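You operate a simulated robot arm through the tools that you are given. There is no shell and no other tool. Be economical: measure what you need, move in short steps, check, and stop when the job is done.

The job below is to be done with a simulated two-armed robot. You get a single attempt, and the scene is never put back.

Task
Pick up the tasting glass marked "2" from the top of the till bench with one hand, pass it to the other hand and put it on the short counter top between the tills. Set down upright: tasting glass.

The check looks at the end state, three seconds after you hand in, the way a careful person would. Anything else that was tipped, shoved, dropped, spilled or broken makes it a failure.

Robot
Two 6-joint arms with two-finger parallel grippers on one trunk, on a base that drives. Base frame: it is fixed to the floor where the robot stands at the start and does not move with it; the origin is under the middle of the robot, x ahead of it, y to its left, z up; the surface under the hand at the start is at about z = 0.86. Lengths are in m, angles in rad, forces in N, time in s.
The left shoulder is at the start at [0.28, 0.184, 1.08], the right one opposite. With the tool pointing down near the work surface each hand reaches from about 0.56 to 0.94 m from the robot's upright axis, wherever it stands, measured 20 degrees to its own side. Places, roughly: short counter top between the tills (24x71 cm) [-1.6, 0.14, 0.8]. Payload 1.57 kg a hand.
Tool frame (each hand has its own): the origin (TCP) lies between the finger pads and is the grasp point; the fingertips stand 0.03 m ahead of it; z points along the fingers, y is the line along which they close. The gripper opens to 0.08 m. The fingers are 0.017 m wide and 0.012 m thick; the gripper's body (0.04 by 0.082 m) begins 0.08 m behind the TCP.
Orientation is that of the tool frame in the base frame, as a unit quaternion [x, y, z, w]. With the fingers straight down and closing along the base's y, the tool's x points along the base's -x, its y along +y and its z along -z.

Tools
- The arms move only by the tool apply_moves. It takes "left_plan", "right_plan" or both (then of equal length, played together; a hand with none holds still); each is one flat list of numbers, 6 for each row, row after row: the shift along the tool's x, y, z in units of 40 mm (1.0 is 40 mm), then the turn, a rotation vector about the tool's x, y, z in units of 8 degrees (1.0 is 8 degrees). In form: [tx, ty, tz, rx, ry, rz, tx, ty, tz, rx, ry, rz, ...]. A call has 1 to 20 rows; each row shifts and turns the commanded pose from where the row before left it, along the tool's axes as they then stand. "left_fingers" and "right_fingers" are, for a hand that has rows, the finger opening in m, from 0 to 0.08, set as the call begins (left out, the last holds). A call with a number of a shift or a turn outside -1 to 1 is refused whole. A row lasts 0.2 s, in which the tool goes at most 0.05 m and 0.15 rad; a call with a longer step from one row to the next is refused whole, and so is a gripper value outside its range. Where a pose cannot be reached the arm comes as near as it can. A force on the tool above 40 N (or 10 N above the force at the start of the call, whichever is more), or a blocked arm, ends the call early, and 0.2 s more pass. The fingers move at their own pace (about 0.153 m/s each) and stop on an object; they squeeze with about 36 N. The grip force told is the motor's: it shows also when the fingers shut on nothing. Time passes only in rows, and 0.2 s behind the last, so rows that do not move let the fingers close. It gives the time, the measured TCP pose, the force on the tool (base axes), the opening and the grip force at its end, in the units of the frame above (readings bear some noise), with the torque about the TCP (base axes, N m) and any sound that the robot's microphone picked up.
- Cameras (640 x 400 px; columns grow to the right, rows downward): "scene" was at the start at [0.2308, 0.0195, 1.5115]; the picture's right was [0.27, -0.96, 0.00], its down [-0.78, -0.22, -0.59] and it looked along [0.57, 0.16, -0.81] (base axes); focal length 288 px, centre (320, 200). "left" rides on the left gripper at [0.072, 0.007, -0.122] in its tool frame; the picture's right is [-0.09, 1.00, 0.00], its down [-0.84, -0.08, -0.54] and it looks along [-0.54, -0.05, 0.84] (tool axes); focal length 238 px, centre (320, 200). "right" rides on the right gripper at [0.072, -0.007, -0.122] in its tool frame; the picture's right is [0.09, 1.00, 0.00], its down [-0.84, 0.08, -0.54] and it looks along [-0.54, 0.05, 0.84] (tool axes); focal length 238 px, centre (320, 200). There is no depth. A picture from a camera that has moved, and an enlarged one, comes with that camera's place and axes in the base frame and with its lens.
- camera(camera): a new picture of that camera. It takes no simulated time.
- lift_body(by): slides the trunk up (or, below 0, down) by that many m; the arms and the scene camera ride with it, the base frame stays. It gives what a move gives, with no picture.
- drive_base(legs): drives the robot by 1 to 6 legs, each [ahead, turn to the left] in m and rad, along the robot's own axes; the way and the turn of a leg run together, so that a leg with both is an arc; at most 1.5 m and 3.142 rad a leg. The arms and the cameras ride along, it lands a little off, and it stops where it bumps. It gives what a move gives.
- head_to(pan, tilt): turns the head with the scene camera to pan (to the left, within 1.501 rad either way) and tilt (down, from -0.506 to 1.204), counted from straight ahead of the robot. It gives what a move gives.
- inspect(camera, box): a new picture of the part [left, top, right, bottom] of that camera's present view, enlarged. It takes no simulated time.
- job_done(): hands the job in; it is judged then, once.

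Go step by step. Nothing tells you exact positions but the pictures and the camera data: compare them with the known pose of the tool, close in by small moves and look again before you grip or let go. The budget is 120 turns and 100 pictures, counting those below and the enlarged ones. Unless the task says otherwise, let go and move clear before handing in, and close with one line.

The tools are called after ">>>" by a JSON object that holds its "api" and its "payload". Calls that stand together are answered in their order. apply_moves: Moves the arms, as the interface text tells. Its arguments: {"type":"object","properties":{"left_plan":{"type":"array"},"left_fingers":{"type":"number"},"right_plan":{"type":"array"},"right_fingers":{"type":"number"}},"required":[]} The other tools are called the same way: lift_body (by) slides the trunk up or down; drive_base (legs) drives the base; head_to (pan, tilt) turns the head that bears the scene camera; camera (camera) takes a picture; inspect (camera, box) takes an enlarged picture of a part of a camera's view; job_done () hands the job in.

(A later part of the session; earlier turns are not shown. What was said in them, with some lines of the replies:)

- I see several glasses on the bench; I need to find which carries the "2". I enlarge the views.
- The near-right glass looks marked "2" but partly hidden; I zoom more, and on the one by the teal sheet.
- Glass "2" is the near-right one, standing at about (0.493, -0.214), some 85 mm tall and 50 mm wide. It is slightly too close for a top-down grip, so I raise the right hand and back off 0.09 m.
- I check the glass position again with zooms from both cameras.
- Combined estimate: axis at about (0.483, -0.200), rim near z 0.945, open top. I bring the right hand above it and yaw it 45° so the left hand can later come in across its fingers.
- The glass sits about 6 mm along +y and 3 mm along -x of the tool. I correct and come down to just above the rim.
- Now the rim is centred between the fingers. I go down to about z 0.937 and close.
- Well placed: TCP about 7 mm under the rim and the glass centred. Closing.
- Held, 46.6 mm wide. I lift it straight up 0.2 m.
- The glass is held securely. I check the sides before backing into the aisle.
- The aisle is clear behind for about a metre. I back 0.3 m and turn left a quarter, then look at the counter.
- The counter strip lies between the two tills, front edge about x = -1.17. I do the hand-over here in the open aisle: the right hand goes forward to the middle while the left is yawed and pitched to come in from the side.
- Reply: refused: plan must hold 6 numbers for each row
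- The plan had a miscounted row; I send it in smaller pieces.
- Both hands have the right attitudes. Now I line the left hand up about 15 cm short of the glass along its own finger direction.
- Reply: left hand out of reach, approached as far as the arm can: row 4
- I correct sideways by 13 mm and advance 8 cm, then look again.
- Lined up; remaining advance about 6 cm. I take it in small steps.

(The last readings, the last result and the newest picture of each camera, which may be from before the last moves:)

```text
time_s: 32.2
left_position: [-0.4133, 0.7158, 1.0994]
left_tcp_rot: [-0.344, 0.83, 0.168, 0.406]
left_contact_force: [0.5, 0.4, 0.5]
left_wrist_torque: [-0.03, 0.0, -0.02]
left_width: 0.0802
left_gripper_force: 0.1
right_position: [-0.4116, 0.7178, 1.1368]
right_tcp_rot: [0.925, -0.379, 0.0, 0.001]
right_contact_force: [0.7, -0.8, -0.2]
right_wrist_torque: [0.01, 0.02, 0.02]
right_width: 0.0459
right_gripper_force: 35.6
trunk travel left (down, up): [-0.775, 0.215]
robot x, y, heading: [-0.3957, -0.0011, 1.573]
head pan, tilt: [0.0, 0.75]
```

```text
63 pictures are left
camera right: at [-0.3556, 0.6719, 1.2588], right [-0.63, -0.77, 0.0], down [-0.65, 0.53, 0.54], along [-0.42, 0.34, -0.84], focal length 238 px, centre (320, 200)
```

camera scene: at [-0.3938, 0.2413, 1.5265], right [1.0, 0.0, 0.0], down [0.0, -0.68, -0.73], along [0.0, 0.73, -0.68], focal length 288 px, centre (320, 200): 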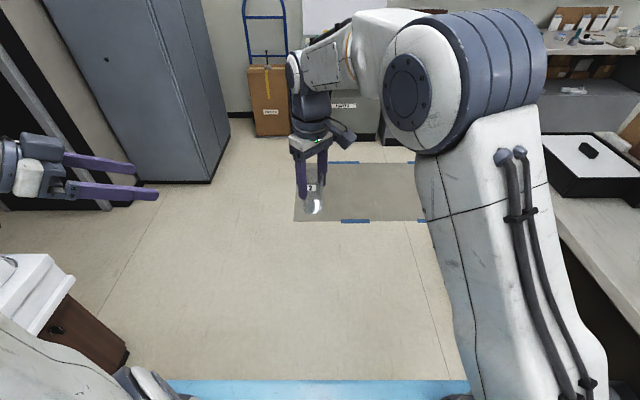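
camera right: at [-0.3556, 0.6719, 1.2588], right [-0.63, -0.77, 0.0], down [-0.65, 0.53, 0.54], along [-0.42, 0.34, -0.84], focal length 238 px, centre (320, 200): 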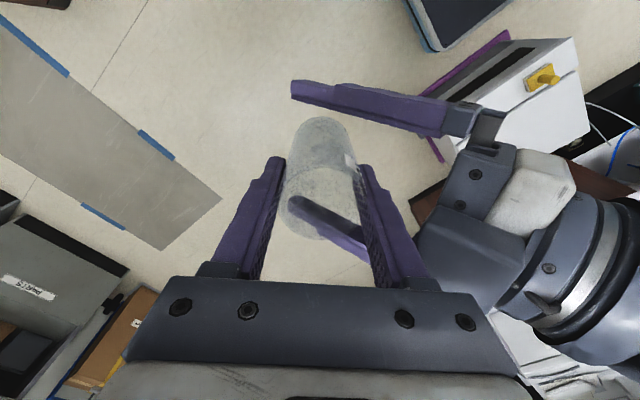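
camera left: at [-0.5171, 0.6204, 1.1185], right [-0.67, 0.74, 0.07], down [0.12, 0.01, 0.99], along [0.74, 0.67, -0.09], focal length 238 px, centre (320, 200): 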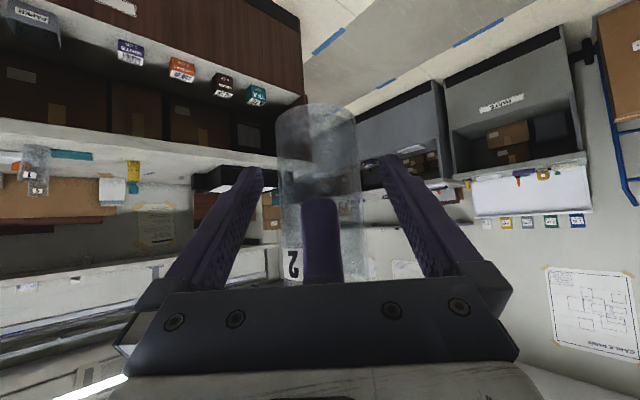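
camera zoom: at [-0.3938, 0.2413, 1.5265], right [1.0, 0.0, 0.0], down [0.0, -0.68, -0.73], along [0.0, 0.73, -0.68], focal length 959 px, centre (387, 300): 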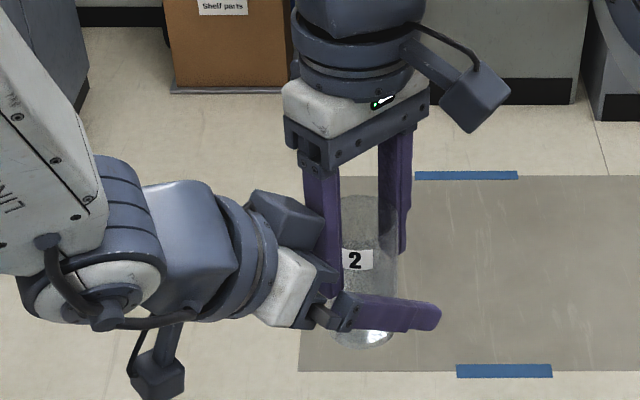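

The glass is between the left fingers with no contact. I close the left hand.

>>> {"api": "apply_moves", "payload": {"left_plan": [0, 0, 0, 0, 0, 0, 0, 0, 0, 0, 0, 0, 0, 0, 0, 0, 0, 0, 0, 0, 0, 0, 0, 0], "left_fingers": 0.03}}

>>> {"api": "camera", "payload": {"camera": "left"}}

>>> {"api": "inspect", "payload": {"camera": "scene", "box": [220, 110, 380, 230]}}

```text
time_s: 33.2
left_position: [-0.4129, 0.7155, 1.1014]
left_tcp_rot: [-0.345, 0.829, 0.168, 0.406]
left_contact_force: [2.4, 4.4, -1.2]
left_wrist_torque: [-0.33, 0.28, -0.12]
left_width: 0.0468
left_gripper_force: 35.9
right_position: [-0.4119, 0.7182, 1.137]
right_tcp_rot: [0.925, -0.38, 0.0, 0.001]
right_contact_force: [-2.6, -2.8, 1.1]
right_wrist_torque: [0.26, -0.19, 0.09]
right_width: 0.0458
right_gripper_force: 35.7
trunk travel left (down, up): [-0.775, 0.215]
robot x, y, heading: [-0.3938, -0.0012, 1.569]
head pan, tilt: [0.0, 0.75]
```

```text
62 pictures are left
camera left: at [-0.5172, 0.6204, 1.1186], right [-0.67, 0.74, 0.07], down [0.12, 0.01, 0.99], along [0.74, 0.67, -0.09], focal length 238 px, centre (320, 200)
```

left: 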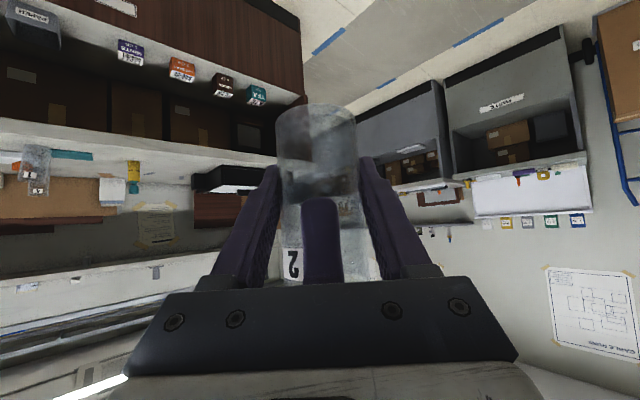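

```text
3.33 times, centred on (300, 170) of scene
camera zoom: at [-0.3938, 0.2414, 1.5265], right [1.0, 0.0, 0.0], down [0.0, -0.68, -0.73], along [0.0, 0.73, -0.68], focal length 959 px, centre (387, 300)
```

zoom: 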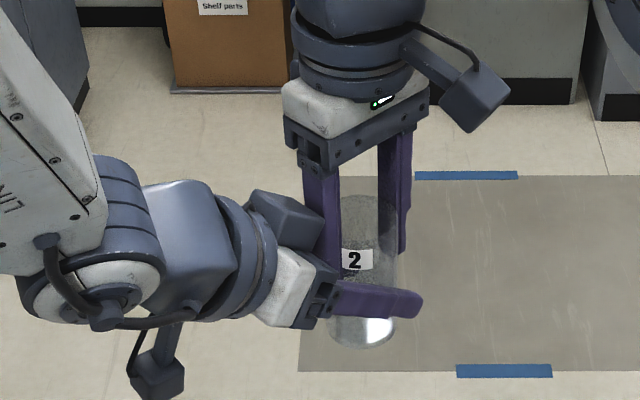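

Both hands hold it. I open the right hand modestly (to 60 mm, to spare the left palm) and lift it straight off.

>>> {"api": "apply_moves", "payload": {"right_plan": [0, 0, 0, 0, 0, 0, 0, 0, 0, 0, 0, 0], "right_fingers": 0.06}}

>>> {"api": "inspect", "payload": {"camera": "scene", "box": [220, 110, 380, 230]}}

>>> {"api": "camera", "payload": {"camera": "right"}}

```text
time_s: 33.8
left_position: [-0.4137, 0.7161, 1.1001]
left_tcp_rot: [-0.345, 0.83, 0.168, 0.404]
left_contact_force: [-5.3, -7.1, 0.2]
left_wrist_torque: [0.47, -0.42, 0.02]
left_width: 0.0469
left_gripper_force: 36.0
right_position: [-0.4117, 0.719, 1.137]
right_tcp_rot: [0.925, -0.379, 0.001, 0.0]
right_contact_force: [4.8, 6.9, -0.3]
right_wrist_torque: [-0.26, 0.24, -0.05]
right_width: 0.0527
right_gripper_force: 0.1
trunk travel left (down, up): [-0.775, 0.215]
robot x, y, heading: [-0.3921, -0.0009, 1.572]
head pan, tilt: [0.0, 0.75]
```

```text
3.33 times, centred on (300, 170) of scene
camera zoom: at [-0.3938, 0.2413, 1.5265], right [1.0, 0.0, 0.0], down [0.0, -0.68, -0.73], along [0.0, 0.73, -0.68], focal length 959 px, centre (387, 300)
```

zoom: 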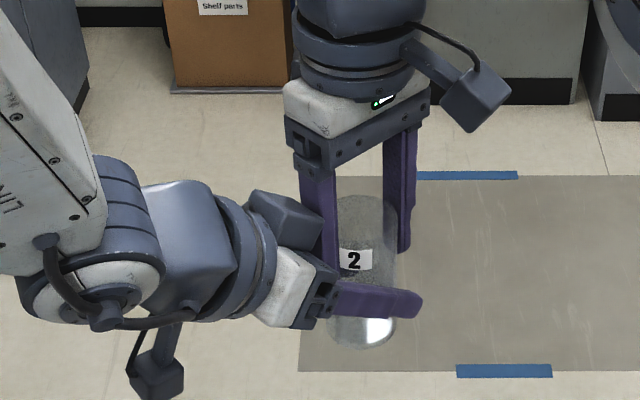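

```text
59 pictures are left
camera right: at [-0.3552, 0.6722, 1.2588], right [-0.63, -0.77, 0.0], down [-0.65, 0.53, 0.54], along [-0.42, 0.34, -0.84], focal length 238 px, centre (320, 200)
```

right: 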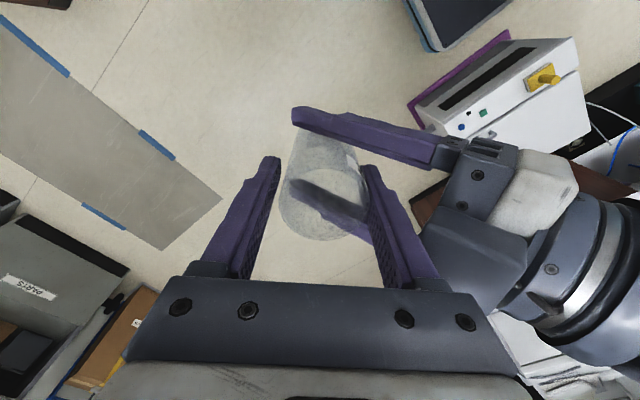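

The near right finger touches the left palm lightly. I ease the opening to 51 mm, which frees both, before lifting.

>>> {"api": "apply_moves", "payload": {"right_plan": [0, 0, 0, 0, 0, 0, 0, 0, 0, 0, 0, 0], "right_fingers": 0.051}}

```text
time_s: 34.4
left_position: [-0.4125, 0.7152, 1.101]
left_tcp_rot: [-0.344, 0.83, 0.168, 0.406]
left_contact_force: [-0.4, -0.2, 0.5]
left_wrist_torque: [0.05, -0.09, -0.03]
left_width: 0.0466
left_gripper_force: 36.1
right_position: [-0.4126, 0.7168, 1.1357]
right_tcp_rot: [0.925, -0.379, 0.0, 0.0]
right_contact_force: [0.6, 0.5, 0.8]
right_wrist_torque: [-0.01, 0.06, 0.0]
right_width: 0.0502
right_gripper_force: 0.1
trunk travel left (down, up): [-0.775, 0.215]
robot x, y, heading: [-0.3947, -0.0028, 1.575]
head pan, tilt: [0.0, 0.75]
```

Forces are gone on both. Lifting the right hand straight up.

>>> {"api": "apply_moves", "payload": {"right_plan": [0, 0, -0.25, 0, 0, 0, 0, 0, -0.4, 0, 0, 0, 0, 0, -0.5, 0, 0, 0, 0, 0, -0.5, 0, 0, 0, 0, 0, -0.6, 0, 0, 0]}}

>>> {"api": "inspect", "payload": {"camera": "scene", "box": [220, 90, 380, 230]}}

```text
time_s: 35.6
left_position: [-0.4134, 0.7158, 1.0995]
left_tcp_rot: [-0.345, 0.83, 0.169, 0.405]
left_contact_force: [0.8, 0.6, -0.8]
left_wrist_torque: [0.0, 0.01, -0.01]
left_width: 0.0468
left_gripper_force: 36.5
right_position: [-0.4117, 0.7163, 1.2278]
right_tcp_rot: [0.925, -0.38, 0.0, 0.0]
right_contact_force: [0.0, 0.3, 0.5]
right_wrist_torque: [0.03, -0.01, 0.01]
right_width: 0.0509
right_gripper_force: 0.1
trunk travel left (down, up): [-0.775, 0.215]
robot x, y, heading: [-0.3937, -0.0019, 1.576]
head pan, tilt: [0.0, 0.75]
```

```text
2.86 times, centred on (300, 160) of scene
camera zoom: at [-0.3938, 0.2414, 1.5265], right [1.0, 0.0, 0.0], down [0.0, -0.68, -0.73], along [0.0, 0.73, -0.68], focal length 822 px, centre (377, 314)
```

zoom: 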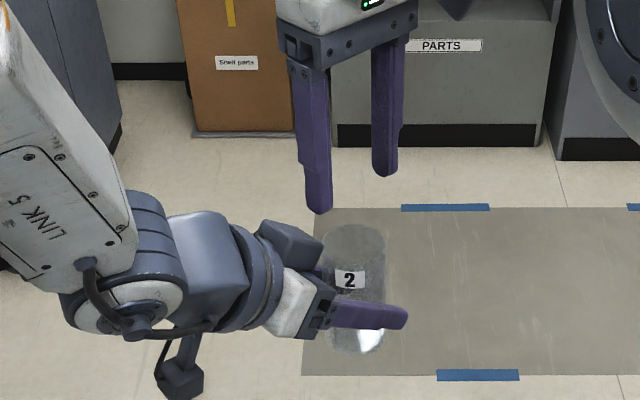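

Hand-over done; glass upright in the left hand. I stow the right hand to its own side, clear of the left.

>>> {"api": "apply_moves", "payload": {"right_plan": [0, 0, -0.6, 0, 0, 0, 0, 0, -0.6, 0, 0, 0, 0.88, -0.21, 0, 0, 0, 0, 0.88, -0.21, 0, 0, 0, 0, 0.88, -0.21, 0, 0, 0, 0, 0.88, -0.21, 0, 0, 0, 0, 0.88, -0.21, 0, 0, 0, 0, 0.88, -0.21, 0, 0, 0, 0, 0.88, -0.21, 0, 0, 0, 0, 0.88, -0.21, 0, 0, 0, 0]}}

>>> {"api": "drive_base", "payload": {"legs": [[0.28, 0], [0, 0.785], [-0.2, 0]]}}

>>> {"api": "head_to", "payload": {"pan": 0.6, "tilt": 0.5}}

>>> {"api": "camera", "payload": {"camera": "scene"}}

```text
time_s: 37.8
left_position: [-0.4135, 0.7155, 1.0996]
left_tcp_rot: [-0.344, 0.83, 0.168, 0.406]
left_contact_force: [0.3, 0.0, 0.0]
left_wrist_torque: [-0.02, -0.04, -0.03]
left_width: 0.047
left_gripper_force: 36.0
right_position: [-0.164, 0.5675, 1.2777]
right_tcp_rot: [0.925, -0.38, 0.0, 0.0]
right_contact_force: [0.7, -0.5, 0.2]
right_wrist_torque: [-0.02, -0.01, 0.0]
right_width: 0.051
right_gripper_force: 0.0
trunk travel left (down, up): [-0.775, 0.215]
robot x, y, heading: [-0.3942, -0.0024, 1.571]
head pan, tilt: [0.0, 0.75]
```

```text
time_s: 43.0
left_position: [-0.7711, 0.6309, 1.1001]
left_tcp_rot: [-0.635, 0.636, 0.31, 0.311]
left_contact_force: [0.0, -0.2, 0.5]
left_wrist_torque: [0.0, 0.0, -0.02]
left_width: 0.0467
left_gripper_force: 35.6
right_position: [-0.4906, 0.6995, 1.2775]
right_tcp_rot: [1.0, 0.002, 0.0, 0.0]
right_contact_force: [-0.1, 0.7, 0.3]
right_wrist_torque: [0.02, 0.01, 0.03]
right_width: 0.0509
right_gripper_force: 0.0
trunk travel left (down, up): [-0.775, 0.215]
robot x, y, heading: [-0.254, 0.1328, 2.362]
head pan, tilt: [0.0, 0.75]
```

```text
time_s: 44.0
left_position: [-0.7707, 0.6309, 1.1008]
left_tcp_rot: [-0.635, 0.636, 0.309, 0.311]
left_contact_force: [-0.1, 0.0, -0.3]
left_wrist_torque: [0.02, 0.01, -0.01]
left_width: 0.0471
left_gripper_force: 36.0
right_position: [-0.4901, 0.7018, 1.2766]
right_tcp_rot: [1.0, 0.002, 0.0, 0.0]
right_contact_force: [0.8, 0.3, 1.3]
right_wrist_torque: [0.03, 0.01, 0.01]
right_width: 0.0509
right_gripper_force: 0.1
trunk travel left (down, up): [-0.775, 0.215]
robot x, y, heading: [-0.2484, 0.1344, 2.364]
head pan, tilt: [0.6, 0.499]
```

```text
57 pictures are left
camera scene: at [-0.4535, 0.2647, 1.5484], right [0.18, 0.98, 0.0], down [0.47, -0.09, -0.88], along [-0.86, 0.16, -0.48], focal length 288 px, centre (320, 200)
```

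scene: 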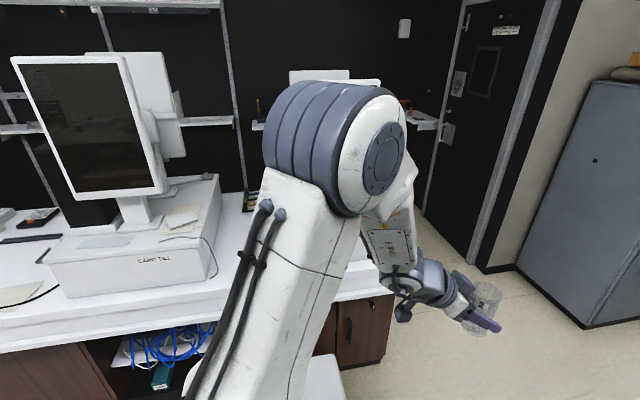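

All is clear of the tills. I turn the last 45° to face the counter and look down at it.

>>> {"api": "drive_base", "payload": {"legs": [[0, 0.78]]}}

>>> {"api": "head_to", "payload": {"pan": 0.0, "tilt": 0.5}}

>>> {"api": "camera", "payload": {"camera": "scene"}}

```text
time_s: 46.5
left_position: [-0.9691, 0.1116, 1.1018]
left_tcp_rot: [0.831, -0.342, -0.405, -0.167]
left_contact_force: [0.2, 0.2, -0.2]
left_wrist_torque: [-0.02, -0.01, 0.01]
left_width: 0.0468
left_gripper_force: 35.6
right_position: [-0.823, 0.3599, 1.2772]
right_tcp_rot: [0.922, 0.388, 0.0, 0.001]
right_contact_force: [0.4, 0.4, 0.5]
right_wrist_torque: [0.01, 0.0, -0.02]
right_width: 0.0509
right_gripper_force: 0.1
trunk travel left (down, up): [-0.775, 0.215]
robot x, y, heading: [-0.2532, 0.1338, -3.13]
head pan, tilt: [0.6, 0.499]
```

```text
time_s: 47.5
left_position: [-0.9691, 0.1107, 1.0997]
left_tcp_rot: [0.831, -0.341, -0.405, -0.167]
left_contact_force: [-0.4, 0.1, -0.2]
left_wrist_torque: [-0.02, -0.02, 0.0]
left_width: 0.0468
left_gripper_force: 35.7
right_position: [-0.8233, 0.3608, 1.2769]
right_tcp_rot: [0.922, 0.387, 0.0, 0.0]
right_contact_force: [0.1, -0.2, -0.6]
right_wrist_torque: [0.02, -0.02, 0.0]
right_width: 0.0511
right_gripper_force: 0.0
trunk travel left (down, up): [-0.775, 0.215]
robot x, y, heading: [-0.2466, 0.1345, -3.134]
head pan, tilt: [0.0, 0.499]
```

```text
56 pictures are left
camera scene: at [-0.5016, 0.132, 1.5484], right [-0.01, 1.0, 0.0], down [0.48, 0.01, -0.88], along [-0.88, -0.01, -0.48], focal length 288 px, centre (320, 200)
```

scene: 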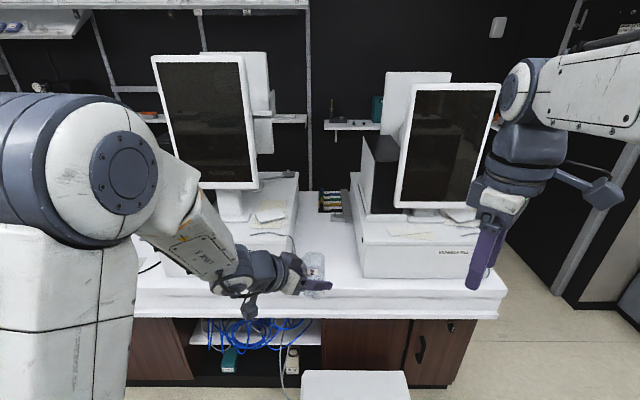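

The counter strip shows well: between tills from y ≈ 0.02 to 0.27, front edge x ≈ -1.16. A white box stands on the floor before it, so I look down to see how far the base can go.

>>> {"api": "head_to", "payload": {"pan": 0.0, "tilt": 1.0}}

>>> {"api": "camera", "payload": {"camera": "scene"}}

>>> {"api": "camera", "payload": {"camera": "right"}}

```text
time_s: 48.4
left_position: [-0.9682, 0.1113, 1.0992]
left_tcp_rot: [0.831, -0.341, -0.406, -0.167]
left_contact_force: [0.1, 0.2, 0.2]
left_wrist_torque: [0.02, -0.02, 0.0]
left_width: 0.0467
left_gripper_force: 36.1
right_position: [-0.8235, 0.3613, 1.2775]
right_tcp_rot: [0.922, 0.388, 0.0, 0.0]
right_contact_force: [0.1, -0.3, 0.4]
right_wrist_torque: [0.01, 0.03, 0.03]
right_width: 0.0509
right_gripper_force: 0.1
trunk travel left (down, up): [-0.775, 0.215]
robot x, y, heading: [-0.2489, 0.1346, -3.125]
head pan, tilt: [0.0, 1.0]
```

```text
55 pictures are left
camera scene: at [-0.4803, 0.1324, 1.5074], right [-0.01, 1.0, 0.0], down [0.84, 0.01, -0.54], along [-0.54, -0.01, -0.84], focal length 288 px, centre (320, 200)
```

scene: 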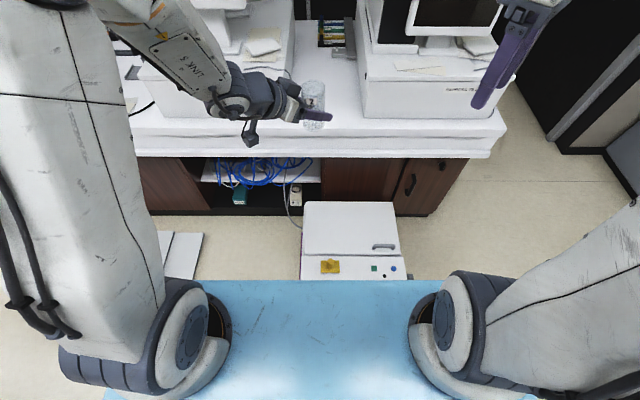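

```text
54 pictures are left
camera right: at [-0.7767, 0.4166, 1.3996], right [0.78, -0.63, 0.0], down [-0.53, -0.65, 0.54], along [-0.34, -0.42, -0.84], focal length 238 px, centre (320, 200)
```

right: 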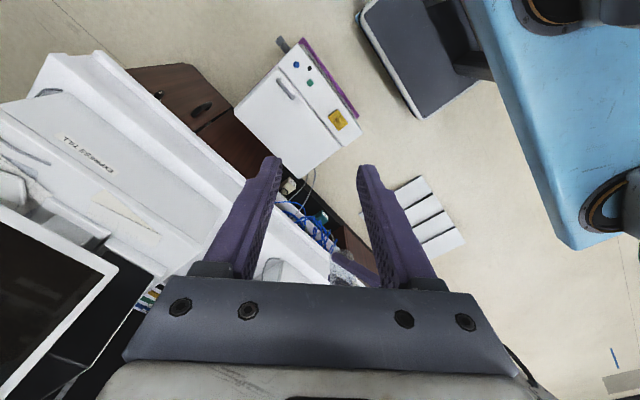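

The box front is near x = -0.86 and the base front about 0.35 m ahead of the axis, so I can go 0.17 m closer. First I swing the left hand to point straight ahead, about the glass's own axis.

>>> {"api": "apply_moves", "payload": {"left_plan": [0, 0, 0, -0.74, 0, -0.577, 0, 0, 0, -0.74, 0, -0.577, 0, 0, 0, -0.74, 0, -0.577, 0, 0, 0, -0.74, 0, -0.577, 0, 0, 0, -0.74, 0, -0.577, 0, 0, 0, -0.74, 0, -0.577]}}

>>> {"api": "drive_base", "payload": {"legs": [[0.17, 0]]}}

>>> {"api": "head_to", "payload": {"pan": 0.0, "tilt": 0.7}}

>>> {"api": "camera", "payload": {"camera": "scene"}}

>>> {"api": "camera", "payload": {"camera": "left"}}

```text
time_s: 49.8
left_position: [-0.9695, 0.1104, 1.1014]
left_tcp_rot: [0.876, -0.201, -0.428, -0.099]
left_contact_force: [-0.4, -0.2, -0.7]
left_wrist_torque: [-0.01, 0.02, 0.01]
left_width: 0.0469
left_gripper_force: 35.7
left hand out of reach, approached as far as the arm can: row 3, 4, 5, 6
right_position: [-0.8226, 0.3599, 1.2771]
right_tcp_rot: [0.922, 0.387, 0.0, -0.001]
right_contact_force: [-0.1, 0.2, 0.0]
right_wrist_torque: [0.03, 0.01, 0.01]
right_width: 0.0512
right_gripper_force: 0.1
trunk travel left (down, up): [-0.775, 0.215]
robot x, y, heading: [-0.248, 0.1339, -3.127]
head pan, tilt: [0.0, 1.0]
```

```text
time_s: 51.3
left_position: [-1.1422, 0.113, 1.1002]
left_tcp_rot: [0.875, -0.203, -0.427, -0.1]
left_contact_force: [-0.1, -0.6, -0.3]
left_wrist_torque: [0.02, 0.02, -0.02]
left_width: 0.047
left_gripper_force: 35.6
right_position: [-0.9933, 0.3631, 1.2767]
right_tcp_rot: [0.923, 0.385, 0.0, 0.0]
right_contact_force: [0.0, 1.1, -0.3]
right_wrist_torque: [0.03, 0.02, 0.03]
right_width: 0.0509
right_gripper_force: 0.0
trunk travel left (down, up): [-0.775, 0.215]
robot x, y, heading: [-0.4247, 0.1297, -3.134]
head pan, tilt: [0.0, 1.0]
```

```text
time_s: 52.1
left_position: [-1.1409, 0.1131, 1.1004]
left_tcp_rot: [0.876, -0.203, -0.427, -0.1]
left_contact_force: [-0.4, -0.2, 0.4]
left_wrist_torque: [-0.01, -0.02, 0.03]
left_width: 0.047
left_gripper_force: 35.3
right_position: [-0.9924, 0.3636, 1.2783]
right_tcp_rot: [0.923, 0.385, 0.0, 0.0]
right_contact_force: [0.2, -0.5, 0.4]
right_wrist_torque: [0.0, -0.01, 0.0]
right_width: 0.0511
right_gripper_force: 0.1
trunk travel left (down, up): [-0.775, 0.215]
robot x, y, heading: [-0.427, 0.1342, -3.135]
head pan, tilt: [0.0, 0.7]
```

```text
53 pictures are left
camera scene: at [-0.6676, 0.1321, 1.5307], right [-0.01, 1.0, 0.0], down [0.64, 0.0, -0.76], along [-0.76, 0.0, -0.64], focal length 288 px, centre (320, 200)
```

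scene: 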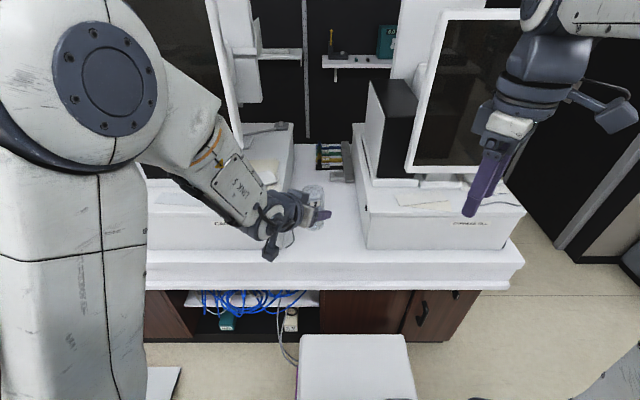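

```text
52 pictures are left
camera left: at [-1.0183, 0.0439, 1.1186], right [-0.49, -0.87, 0.07], down [-0.05, 0.11, 0.99], along [-0.87, 0.48, -0.09], focal length 238 px, centre (320, 200)
```

left: 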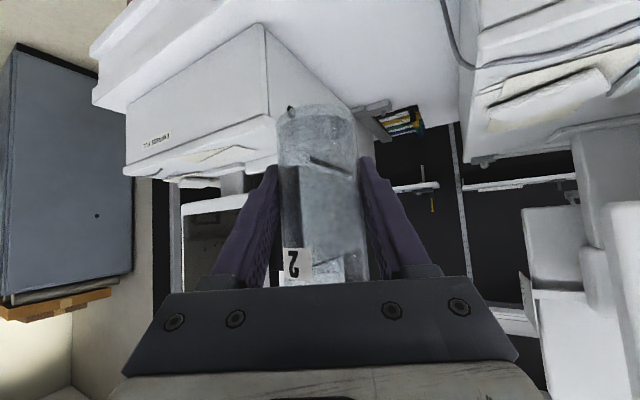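

The wrist got only to 26° from straight, which is good enough; more reach may free it. I extend forward a little and check the direction I get.

>>> {"api": "apply_moves", "payload": {"left_plan": [-0.37, 0.19, 0.475, 0, 0, 0, -0.37, 0.19, 0.475, 0, 0, 0]}}

```text
time_s: 52.7
left_position: [-1.1903, 0.1215, 1.099]
left_tcp_rot: [0.876, -0.204, -0.425, -0.1]
left_contact_force: [0.9, 0.3, -0.2]
left_wrist_torque: [0.02, 0.0, 0.01]
left_width: 0.047
left_gripper_force: 36.2
right_position: [-0.9929, 0.3623, 1.2762]
right_tcp_rot: [0.923, 0.385, 0.001, 0.0]
right_contact_force: [0.1, 0.4, 0.3]
right_wrist_torque: [0.01, -0.01, -0.02]
right_width: 0.0512
right_gripper_force: 0.0
trunk travel left (down, up): [-0.775, 0.215]
robot x, y, heading: [-0.4238, 0.13, -3.134]
head pan, tilt: [0.0, 0.7]
```

Motion is as wanted. I extend the rest and then yaw a bit more.

>>> {"api": "apply_moves", "payload": {"left_plan": [-0.37, 0.19, 0.475, 0, 0, 0, -0.37, 0.19, 0.475, 0, 0, 0, -0.37, 0.19, 0.475, 0, 0, 0, -0.37, 0.19, 0.475, 0, 0, 0, -0.37, 0.19, 0.475, 0, 0, 0, -0.37, 0.19, 0.475, 0, 0, 0, 0, 0, 0, -0.74, 0, -0.577, 0, 0, 0, -0.74, 0, -0.577]}}

>>> {"api": "camera", "payload": {"camera": "scene"}}

>>> {"api": "camera", "payload": {"camera": "left"}}

```text
time_s: 54.5
left_position: [-1.3369, 0.1418, 1.0927]
left_tcp_rot: [0.897, -0.134, -0.416, -0.063]
left_contact_force: [0.0, 0.4, -0.5]
left_wrist_torque: [0.04, -0.01, -0.01]
left_width: 0.0466
left_gripper_force: 35.9
left hand out of reach, approached as far as the arm can: row 8
right_position: [-0.9938, 0.3621, 1.2776]
right_tcp_rot: [0.923, 0.385, 0.0, 0.0]
right_contact_force: [-0.5, 0.1, 0.7]
right_wrist_torque: [0.01, 0.03, 0.02]
right_width: 0.0508
right_gripper_force: 0.1
trunk travel left (down, up): [-0.775, 0.215]
robot x, y, heading: [-0.4226, 0.1349, -3.133]
head pan, tilt: [0.0, 0.7]
```

```text
51 pictures are left
camera scene: at [-0.6676, 0.1321, 1.5307], right [-0.01, 1.0, 0.0], down [0.64, 0.0, -0.76], along [-0.76, 0.0, -0.64], focal length 288 px, centre (320, 200)
```

scene: 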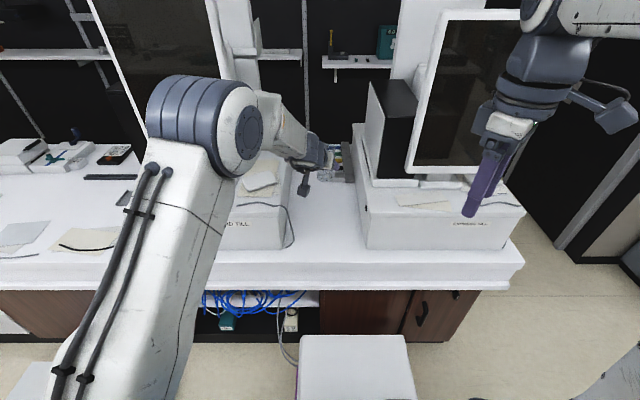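

```text
50 pictures are left
camera left: at [-1.205, 0.0936, 1.1169], right [-0.35, -0.93, 0.07], down [-0.1, 0.11, 0.99], along [-0.93, 0.34, -0.13], focal length 238 px, centre (320, 200)
```

left: 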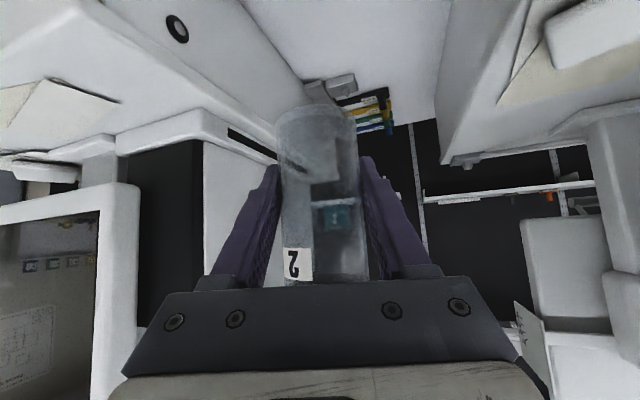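

The glass is over the strip at (-1.337, 0.142), about 2.4° off level. I lower 10 cm and correct the pitch.

>>> {"api": "apply_moves", "payload": {"left_plan": [0.477, 0, 0.403, 0, 0, 0, 0.477, 0, 0.403, 0, 0, 0, 0.477, 0, 0.403, 0, 0, 0, 0.477, 0, 0.403, 0, 0, 0, 0, 0, 0, 0, -0.3, 0, 0, 0, 0, 0, 0, 0]}}

>>> {"api": "inspect", "payload": {"camera": "scene", "box": [250, 120, 410, 270]}}

>>> {"api": "camera", "payload": {"camera": "left"}}

>>> {"api": "camera", "payload": {"camera": "right"}}

```text
time_s: 55.9
left_position: [-1.3392, 0.1066, 1.0144]
left_tcp_rot: [0.888, -0.136, -0.433, -0.072]
left_contact_force: [0.1, 0.0, 0.0]
left_wrist_torque: [-0.02, -0.01, 0.02]
left_width: 0.0467
left_gripper_force: 36.0
left hand out of reach, approached as far as the arm can: row 1, 2, 3, 4, 5
right_position: [-0.9932, 0.3623, 1.2773]
right_tcp_rot: [0.923, 0.385, -0.001, 0.0]
right_contact_force: [0.4, 0.5, 0.4]
right_wrist_torque: [0.03, -0.02, -0.02]
right_width: 0.051
right_gripper_force: 0.0
trunk travel left (down, up): [-0.775, 0.215]
robot x, y, heading: [-0.4193, 0.1322, -3.136]
head pan, tilt: [0.0, 0.7]
```

```text
2.67 times, centred on (330, 195) of scene
camera zoom: at [-0.6675, 0.1321, 1.5307], right [-0.01, 1.0, 0.0], down [0.64, 0.0, -0.76], along [-0.76, 0.0, -0.64], focal length 767 px, centre (293, 213)
```

zoom: 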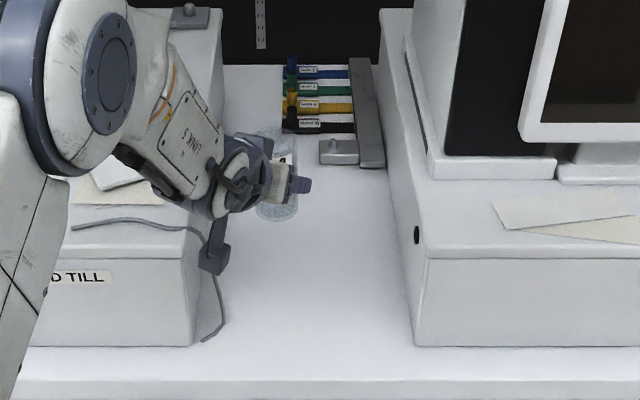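

```text
48 pictures are left
camera left: at [-1.207, 0.0571, 1.0321], right [-0.36, -0.93, 0.06], down [-0.06, 0.09, 0.99], along [-0.93, 0.35, -0.09], focal length 238 px, centre (320, 200)
```

left: 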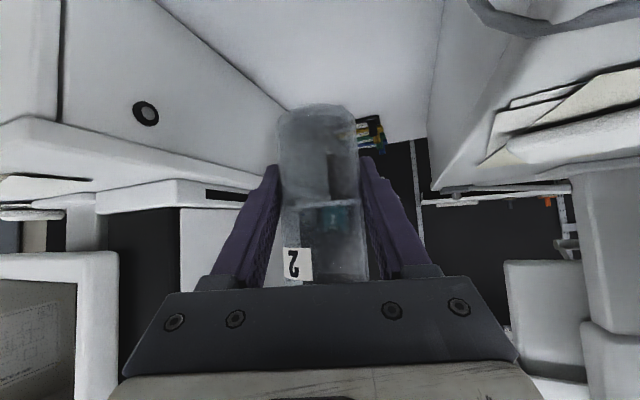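

```text
47 pictures are left
camera right: at [-0.9469, 0.4183, 1.3996], right [0.77, -0.64, 0.0], down [-0.53, -0.65, 0.54], along [-0.34, -0.42, -0.84], focal length 238 px, centre (320, 200)
```

right: 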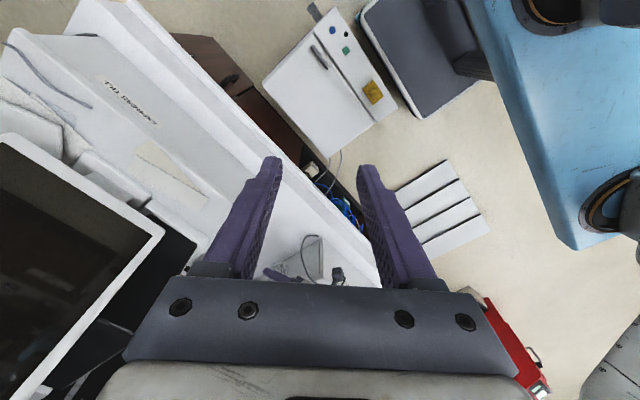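

The arm is at a wrist limit when reaching low like this. I go back up to a comfortable arm pose (yaw 26°, y = 0.155) and will use the trunk for lowering instead.

>>> {"api": "apply_moves", "payload": {"left_plan": [0, 0, 0, 0.789, 0.01, 0.614, -0.67, -0.37, -0.3, 0, 0, 0, -0.67, -0.37, -0.3, 0, 0, 0, -0.67, -0.37, -0.3, 0, 0, 0, 0, 0, 0, 0, 0, 0]}}

```text
time_s: 57.1
left_position: [-1.3397, 0.1554, 1.1]
left_tcp_rot: [0.877, -0.194, -0.429, -0.096]
left_contact_force: [0.4, 0.7, -0.9]
left_wrist_torque: [-0.03, 0.0, 0.02]
left_width: 0.0469
left_gripper_force: 36.1
right_position: [-0.9931, 0.3621, 1.2767]
right_tcp_rot: [0.923, 0.385, -0.001, 0.001]
right_contact_force: [1.0, -0.6, -0.3]
right_wrist_torque: [-0.03, -0.01, -0.03]
right_width: 0.051
right_gripper_force: 0.0
trunk travel left (down, up): [-0.775, 0.215]
robot x, y, heading: [-0.4221, 0.1296, -3.137]
head pan, tilt: [0.0, 0.7]
```

Level and in place. Lowering the trunk 0.15 m and looking.

>>> {"api": "lift_body", "payload": {"by": -0.15}}

>>> {"api": "camera", "payload": {"camera": "scene"}}

>>> {"api": "camera", "payload": {"camera": "left"}}

>>> {"api": "camera", "payload": {"camera": "right"}}

```text
time_s: 58.9
left_position: [-1.3386, 0.1551, 0.9488]
left_tcp_rot: [0.877, -0.194, -0.429, -0.096]
left_contact_force: [-0.3, 0.3, -0.6]
left_wrist_torque: [0.01, -0.04, 0.03]
left_width: 0.0468
left_gripper_force: 35.6
right_position: [-0.9939, 0.3628, 1.1276]
right_tcp_rot: [0.923, 0.384, 0.0, 0.0]
right_contact_force: [0.1, 0.1, 0.1]
right_wrist_torque: [-0.01, 0.01, 0.0]
right_width: 0.0509
right_gripper_force: 0.0
trunk travel left (down, up): [-0.625, 0.365]
robot x, y, heading: [-0.4197, 0.134, -3.132]
head pan, tilt: [0.0, 0.7]
```

```text
46 pictures are left
camera scene: at [-0.6675, 0.1321, 1.3808], right [-0.01, 1.0, 0.0], down [0.64, 0.0, -0.76], along [-0.76, 0.0, -0.64], focal length 288 px, centre (320, 200)
```

scene: 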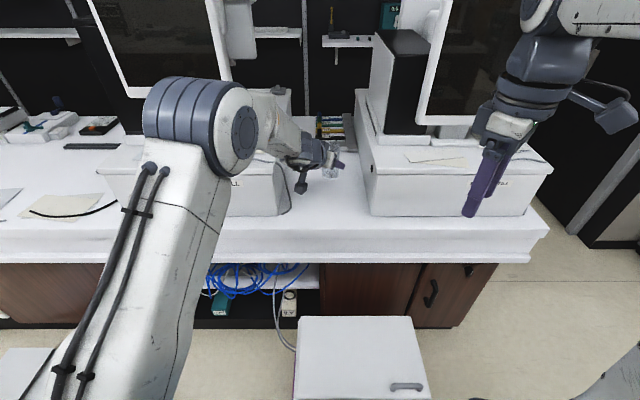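

```text
45 pictures are left
camera left: at [-1.2146, 0.0883, 0.967], right [-0.47, -0.88, 0.07], down [-0.05, 0.1, 0.99], along [-0.88, 0.47, -0.09], focal length 238 px, centre (320, 200)
```

left: 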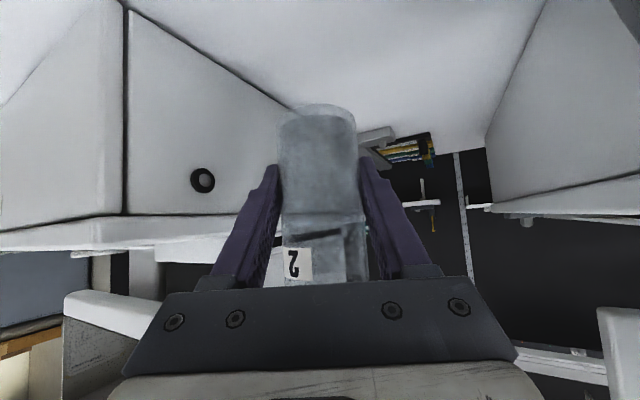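

```text
44 pictures are left
camera right: at [-0.9469, 0.4183, 1.2497], right [0.77, -0.64, 0.0], down [-0.53, -0.65, 0.54], along [-0.34, -0.42, -0.84], focal length 238 px, centre (320, 200)
```

right: 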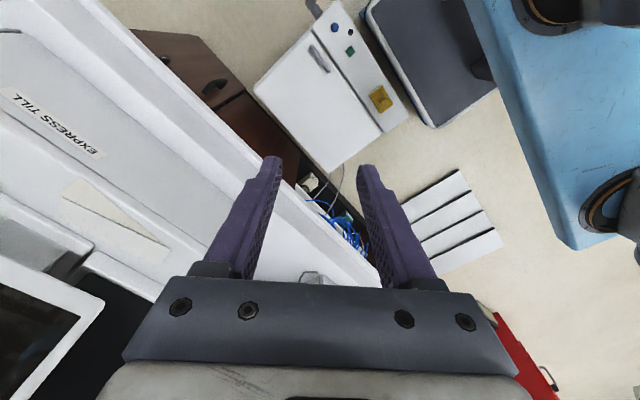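

About 10 cm of air remains under the glass. I lower 7 cm more and inspect the gap.

>>> {"api": "lift_body", "payload": {"by": -0.07}}

>>> {"api": "inspect", "payload": {"camera": "scene", "box": [240, 90, 400, 230]}}

>>> {"api": "camera", "payload": {"camera": "left"}}

```text
time_s: 59.9
left_position: [-1.34, 0.1549, 0.8797]
left_tcp_rot: [0.877, -0.194, -0.429, -0.097]
left_contact_force: [-0.1, -0.4, 0.3]
left_wrist_torque: [0.0, -0.01, 0.02]
left_width: 0.0466
left_gripper_force: 35.7
right_position: [-0.9934, 0.3631, 1.0589]
right_tcp_rot: [0.923, 0.385, 0.0, 0.0]
right_contact_force: [0.9, -0.3, -0.5]
right_wrist_torque: [-0.01, 0.01, 0.0]
right_width: 0.0507
right_gripper_force: 0.0
trunk travel left (down, up): [-0.555, 0.435]
robot x, y, heading: [-0.4179, 0.1298, -3.138]
head pan, tilt: [0.0, 0.7]
```

```text
2.86 times, centred on (320, 160) of scene
camera zoom: at [-0.6675, 0.1321, 1.3108], right [-0.01, 1.0, 0.0], down [0.64, 0.0, -0.76], along [-0.76, 0.0, -0.64], focal length 822 px, centre (320, 314)
```

zoom: 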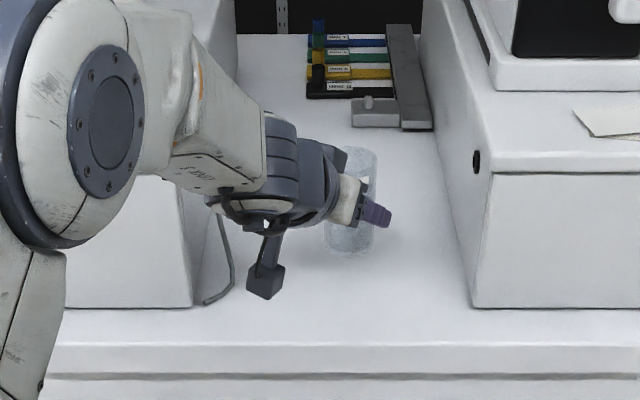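

```text
42 pictures are left
camera left: at [-1.2146, 0.0883, 0.897], right [-0.47, -0.88, 0.07], down [-0.05, 0.1, 0.99], along [-0.88, 0.47, -0.09], focal length 238 px, centre (320, 200)
```

left: 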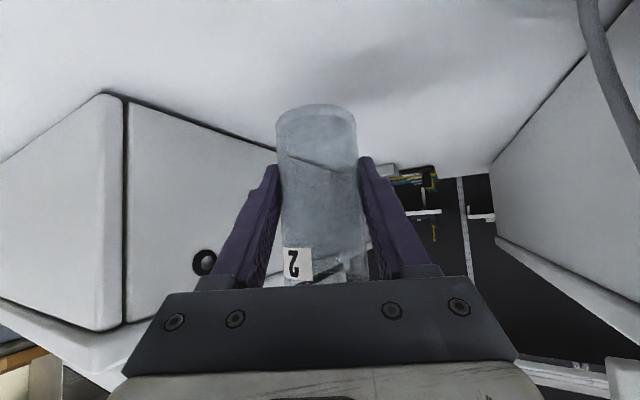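

The counter top works out at z ≈ 0.80 and the glass bottom at about 0.838. I lower 3 cm, then feel for contact in small steps.

>>> {"api": "lift_body", "payload": {"by": -0.03}}

>>> {"api": "lift_body", "payload": {"by": -0.004}}

>>> {"api": "camera", "payload": {"camera": "left"}}

>>> {"api": "inspect", "payload": {"camera": "scene", "box": [290, 110, 370, 190]}}

```text
time_s: 60.7
left_position: [-1.3397, 0.1537, 0.8482]
left_tcp_rot: [0.877, -0.195, -0.428, -0.097]
left_contact_force: [0.3, 0.3, 0.1]
left_wrist_torque: [-0.03, 0.02, 0.01]
left_width: 0.0468
left_gripper_force: 36.2
right_position: [-0.9927, 0.3636, 1.0284]
right_tcp_rot: [0.923, 0.386, 0.0, 0.0]
right_contact_force: [0.4, -0.1, -0.1]
right_wrist_torque: [-0.02, 0.02, 0.01]
right_width: 0.051
right_gripper_force: 0.0
trunk travel left (down, up): [-0.525, 0.465]
robot x, y, heading: [-0.4211, 0.1346, -3.135]
head pan, tilt: [0.0, 0.7]
```

```text
time_s: 61.2
left_position: [-1.3391, 0.1548, 0.8448]
left_tcp_rot: [0.877, -0.194, -0.428, -0.097]
left_contact_force: [0.2, 0.0, -0.4]
left_wrist_torque: [0.04, 0.03, 0.0]
left_width: 0.0468
left_gripper_force: 36.4
right_position: [-0.9929, 0.363, 1.0231]
right_tcp_rot: [0.923, 0.385, 0.0, -0.001]
right_contact_force: [-0.2, 0.0, 0.3]
right_wrist_torque: [0.02, 0.02, -0.01]
right_width: 0.0511
right_gripper_force: 0.0
trunk travel left (down, up): [-0.521, 0.469]
robot x, y, heading: [-0.4223, 0.1345, -3.136]
head pan, tilt: [0.0, 0.7]
```

```text
41 pictures are left
camera left: at [-1.2147, 0.0883, 0.8629], right [-0.47, -0.88, 0.07], down [-0.05, 0.1, 0.99], along [-0.88, 0.47, -0.09], focal length 238 px, centre (320, 200)
```

left: 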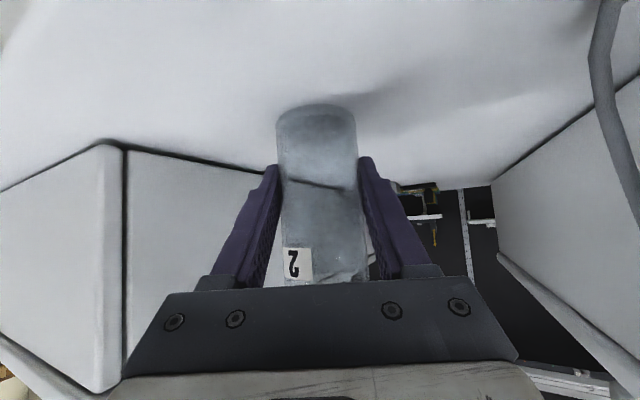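

```text
5.00 times, centred on (330, 150) of scene
camera zoom: at [-0.6676, 0.1321, 1.2767], right [-0.01, 1.0, 0.0], down [0.64, 0.0, -0.76], along [-0.76, 0.0, -0.64], focal length 1439 px, centre (270, 450)
```

zoom: 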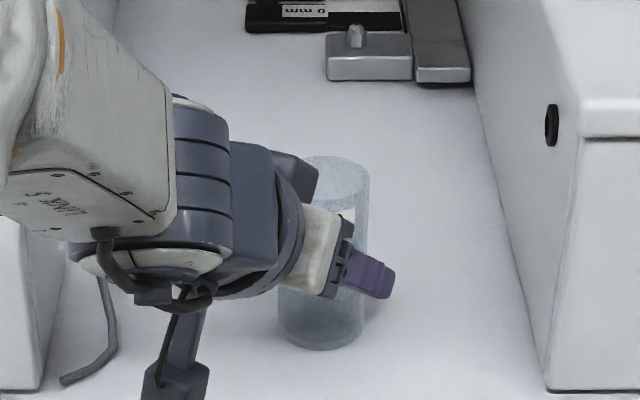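

Almost touching; the glass is upright. I continue in 2 mm steps watching the force.

>>> {"api": "lift_body", "payload": {"by": -0.002}}

>>> {"api": "lift_body", "payload": {"by": -0.002}}

```text
time_s: 61.7
left_position: [-1.3398, 0.1547, 0.8439]
left_tcp_rot: [0.876, -0.195, -0.429, -0.098]
left_contact_force: [-1.3, 1.1, 2.4]
left_wrist_torque: [-0.04, 0.03, 0.0]
left_width: 0.0463
left_gripper_force: 36.0
right_position: [-0.9941, 0.3632, 1.0229]
right_tcp_rot: [0.923, 0.385, 0.0, -0.001]
right_contact_force: [0.1, 0.1, 0.1]
right_wrist_torque: [-0.02, -0.02, 0.0]
right_width: 0.0509
right_gripper_force: 0.1
trunk travel left (down, up): [-0.519, 0.471]
robot x, y, heading: [-0.424, 0.1325, -3.133]
head pan, tilt: [0.0, 0.7]
```

```text
time_s: 62.2
left_position: [-1.3405, 0.1555, 0.8422]
left_tcp_rot: [0.877, -0.194, -0.429, -0.097]
left_contact_force: [0.1, 0.2, 10.6]
left_wrist_torque: [-0.19, -0.06, -0.01]
left_width: 0.0469
left_gripper_force: 35.8
right_position: [-0.9936, 0.3637, 1.0205]
right_tcp_rot: [0.923, 0.385, 0.0, 0.0]
right_contact_force: [0.3, 0.2, 0.6]
right_wrist_torque: [0.01, 0.0, -0.01]
right_width: 0.0514
right_gripper_force: 0.1
trunk travel left (down, up): [-0.517, 0.473]
robot x, y, heading: [-0.4248, 0.1352, -3.137]
head pan, tilt: [0.0, 0.7]
```

Contact: 10.6 N on the counter. I ease back 1 mm and open the fingers.

>>> {"api": "lift_body", "payload": {"by": 0.001}}

>>> {"api": "apply_moves", "payload": {"left_plan": [0, 0, 0, 0, 0, 0, 0, 0, 0, 0, 0, 0], "left_fingers": 0.075}}

>>> {"api": "camera", "payload": {"camera": "left"}}

>>> {"api": "inspect", "payload": {"camera": "scene", "box": [290, 110, 370, 190]}}

```text
time_s: 62.8
left_position: [-1.3389, 0.1538, 0.8432]
left_tcp_rot: [0.877, -0.195, -0.429, -0.097]
left_contact_force: [-4.1, 0.0, 9.4]
left_wrist_torque: [-0.1, 0.07, 0.01]
left_width: 0.0468
left_gripper_force: 36.3
right_position: [-0.993, 0.3631, 1.0205]
right_tcp_rot: [0.923, 0.385, 0.001, 0.0]
right_contact_force: [-0.2, -0.4, -0.5]
right_wrist_torque: [-0.01, -0.02, 0.01]
right_width: 0.051
right_gripper_force: 0.2
trunk travel left (down, up): [-0.518, 0.472]
robot x, y, heading: [-0.4217, 0.13, -3.136]
head pan, tilt: [0.0, 0.7]
```

```text
time_s: 63.4
left_position: [-1.3384, 0.1543, 0.8414]
left_tcp_rot: [0.877, -0.195, -0.428, -0.097]
left_contact_force: [-1.3, 0.2, 0.6]
left_wrist_torque: [-0.02, 0.0, 0.02]
left_width: 0.0751
left_gripper_force: 0.2
right_position: [-0.9939, 0.3629, 1.0202]
right_tcp_rot: [0.923, 0.385, 0.0, 0.0]
right_contact_force: [0.0, -0.7, 0.0]
right_wrist_torque: [0.03, -0.03, 0.01]
right_width: 0.0513
right_gripper_force: 0.0
trunk travel left (down, up): [-0.518, 0.472]
robot x, y, heading: [-0.4227, 0.1349, -3.135]
head pan, tilt: [0.0, 0.7]
```

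```text
39 pictures are left
camera left: at [-1.2144, 0.0882, 0.8595], right [-0.47, -0.88, 0.07], down [-0.05, 0.1, 0.99], along [-0.88, 0.47, -0.09], focal length 238 px, centre (320, 200)
```

left: 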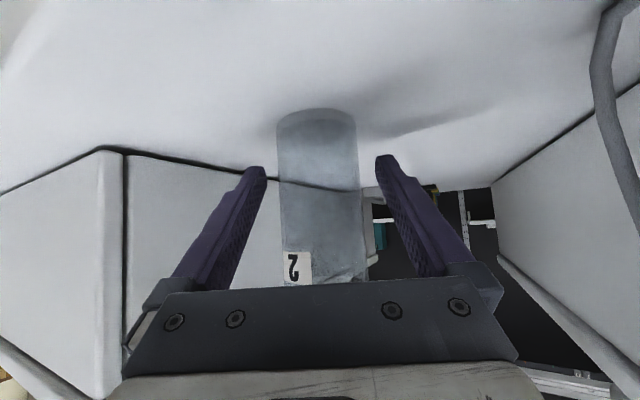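

```text
5.00 times, centred on (330, 150) of scene
camera zoom: at [-0.6676, 0.1321, 1.2737], right [-0.01, 1.0, 0.0], down [0.64, 0.0, -0.76], along [-0.76, 0.0, -0.64], focal length 1439 px, centre (270, 450)
```

zoom: 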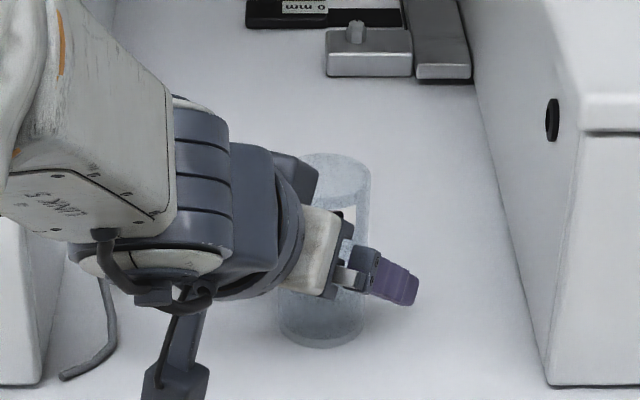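

The glass stands free on the counter. I withdraw the left hand along its fingers, a small test step first.

>>> {"api": "apply_moves", "payload": {"left_plan": [0, 0, -0.3, 0, 0, 0, 0, 0, -0.3, 0, 0, 0]}}

```text
time_s: 64.0
left_position: [-1.3225, 0.1473, 0.8557]
left_tcp_rot: [0.877, -0.194, -0.429, -0.096]
left_contact_force: [0.3, 0.1, 0.4]
left_wrist_torque: [-0.01, -0.02, 0.07]
left_width: 0.0749
left_gripper_force: 0.0
right_position: [-0.9934, 0.3626, 1.0201]
right_tcp_rot: [0.923, 0.386, 0.001, 0.001]
right_contact_force: [0.3, -0.3, 0.2]
right_wrist_torque: [0.03, -0.04, 0.02]
right_width: 0.051
right_gripper_force: 0.0
trunk travel left (down, up): [-0.518, 0.472]
robot x, y, heading: [-0.4241, 0.1329, -3.133]
head pan, tilt: [0.0, 0.7]
```

The withdrawal runs true. I continue until well clear.

>>> {"api": "apply_moves", "payload": {"left_plan": [0, 0, -0.5, 0, 0, 0, 0, 0, -0.6, 0, 0, 0, 0, 0, -0.7, 0, 0, 0, 0, 0, -0.7, 0, 0, 0, 0, 0, -0.7, 0, 0, 0]}}

>>> {"api": "camera", "payload": {"camera": "left"}}

>>> {"api": "inspect", "payload": {"camera": "scene", "box": [220, 80, 420, 230]}}

```text
time_s: 65.2
left_position: [-1.2308, 0.1048, 0.9351]
left_tcp_rot: [0.878, -0.194, -0.427, -0.097]
left_contact_force: [-0.1, -0.1, -0.7]
left_wrist_torque: [-0.01, 0.0, -0.03]
left_width: 0.0749
left_gripper_force: 0.0
right_position: [-0.9932, 0.3627, 1.0198]
right_tcp_rot: [0.923, 0.385, 0.0, 0.0]
right_contact_force: [0.0, -0.2, -0.2]
right_wrist_torque: [0.03, -0.03, -0.02]
right_width: 0.0512
right_gripper_force: 0.0
trunk travel left (down, up): [-0.518, 0.472]
robot x, y, heading: [-0.4229, 0.1326, -3.134]
head pan, tilt: [0.0, 0.7]
```

```text
37 pictures are left
camera left: at [-1.1059, 0.0376, 0.9526], right [-0.47, -0.88, 0.07], down [-0.05, 0.1, 0.99], along [-0.88, 0.47, -0.09], focal length 238 px, centre (320, 200)
```

left: 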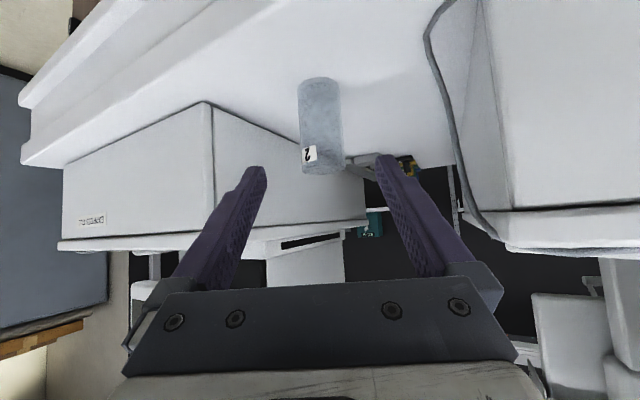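

```text
2.67 times, centred on (320, 155) of scene
camera zoom: at [-0.6678, 0.1322, 1.2737], right [-0.01, 1.0, 0.0], down [0.64, 0.0, -0.76], along [-0.76, 0.0, -0.64], focal length 767 px, centre (320, 320)
```

zoom: 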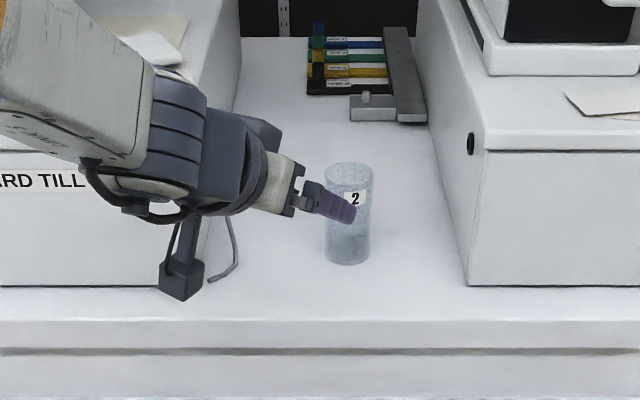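

The glass stands upright in the strip. I back the robot away to be well clear and take a last look.

>>> {"api": "drive_base", "payload": {"legs": [[-0.15, 0]]}}

>>> {"api": "camera", "payload": {"camera": "scene"}}

```text
time_s: 66.5
left_position: [-1.0782, 0.1052, 0.9343]
left_tcp_rot: [0.877, -0.194, -0.429, -0.097]
left_contact_force: [-0.5, 0.8, -0.7]
left_wrist_torque: [-0.01, 0.01, -0.02]
left_width: 0.0748
left_gripper_force: 0.1
right_position: [-0.8399, 0.3628, 1.0215]
right_tcp_rot: [0.923, 0.385, 0.0, 0.0]
right_contact_force: [-0.8, 0.6, -0.8]
right_wrist_torque: [-0.01, 0.05, 0.01]
right_width: 0.0511
right_gripper_force: 0.2
trunk travel left (down, up): [-0.518, 0.472]
robot x, y, heading: [-0.2699, 0.1307, -3.135]
head pan, tilt: [0.0, 0.7]
```

```text
35 pictures are left
camera scene: at [-0.5156, 0.1329, 1.2737], right [-0.01, 1.0, 0.0], down [0.64, 0.0, -0.76], along [-0.76, -0.01, -0.64], focal length 288 px, centre (320, 200)
```

scene: 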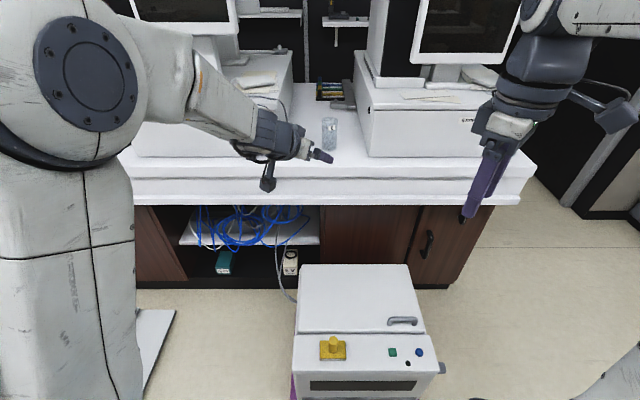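

The glass stands upright on the short counter between the tills, both hands are clear of it, and nothing else looks disturbed. Handing in.

>>> {"api": "job_done", "payload": {}}

```text
The job is handed in.
```

I picked up glass "2" from the till bench with the right hand and passed it to the left in mid-air. It now stands upright on the short counter top between the tills, and I saw nothing else moved or knocked over.
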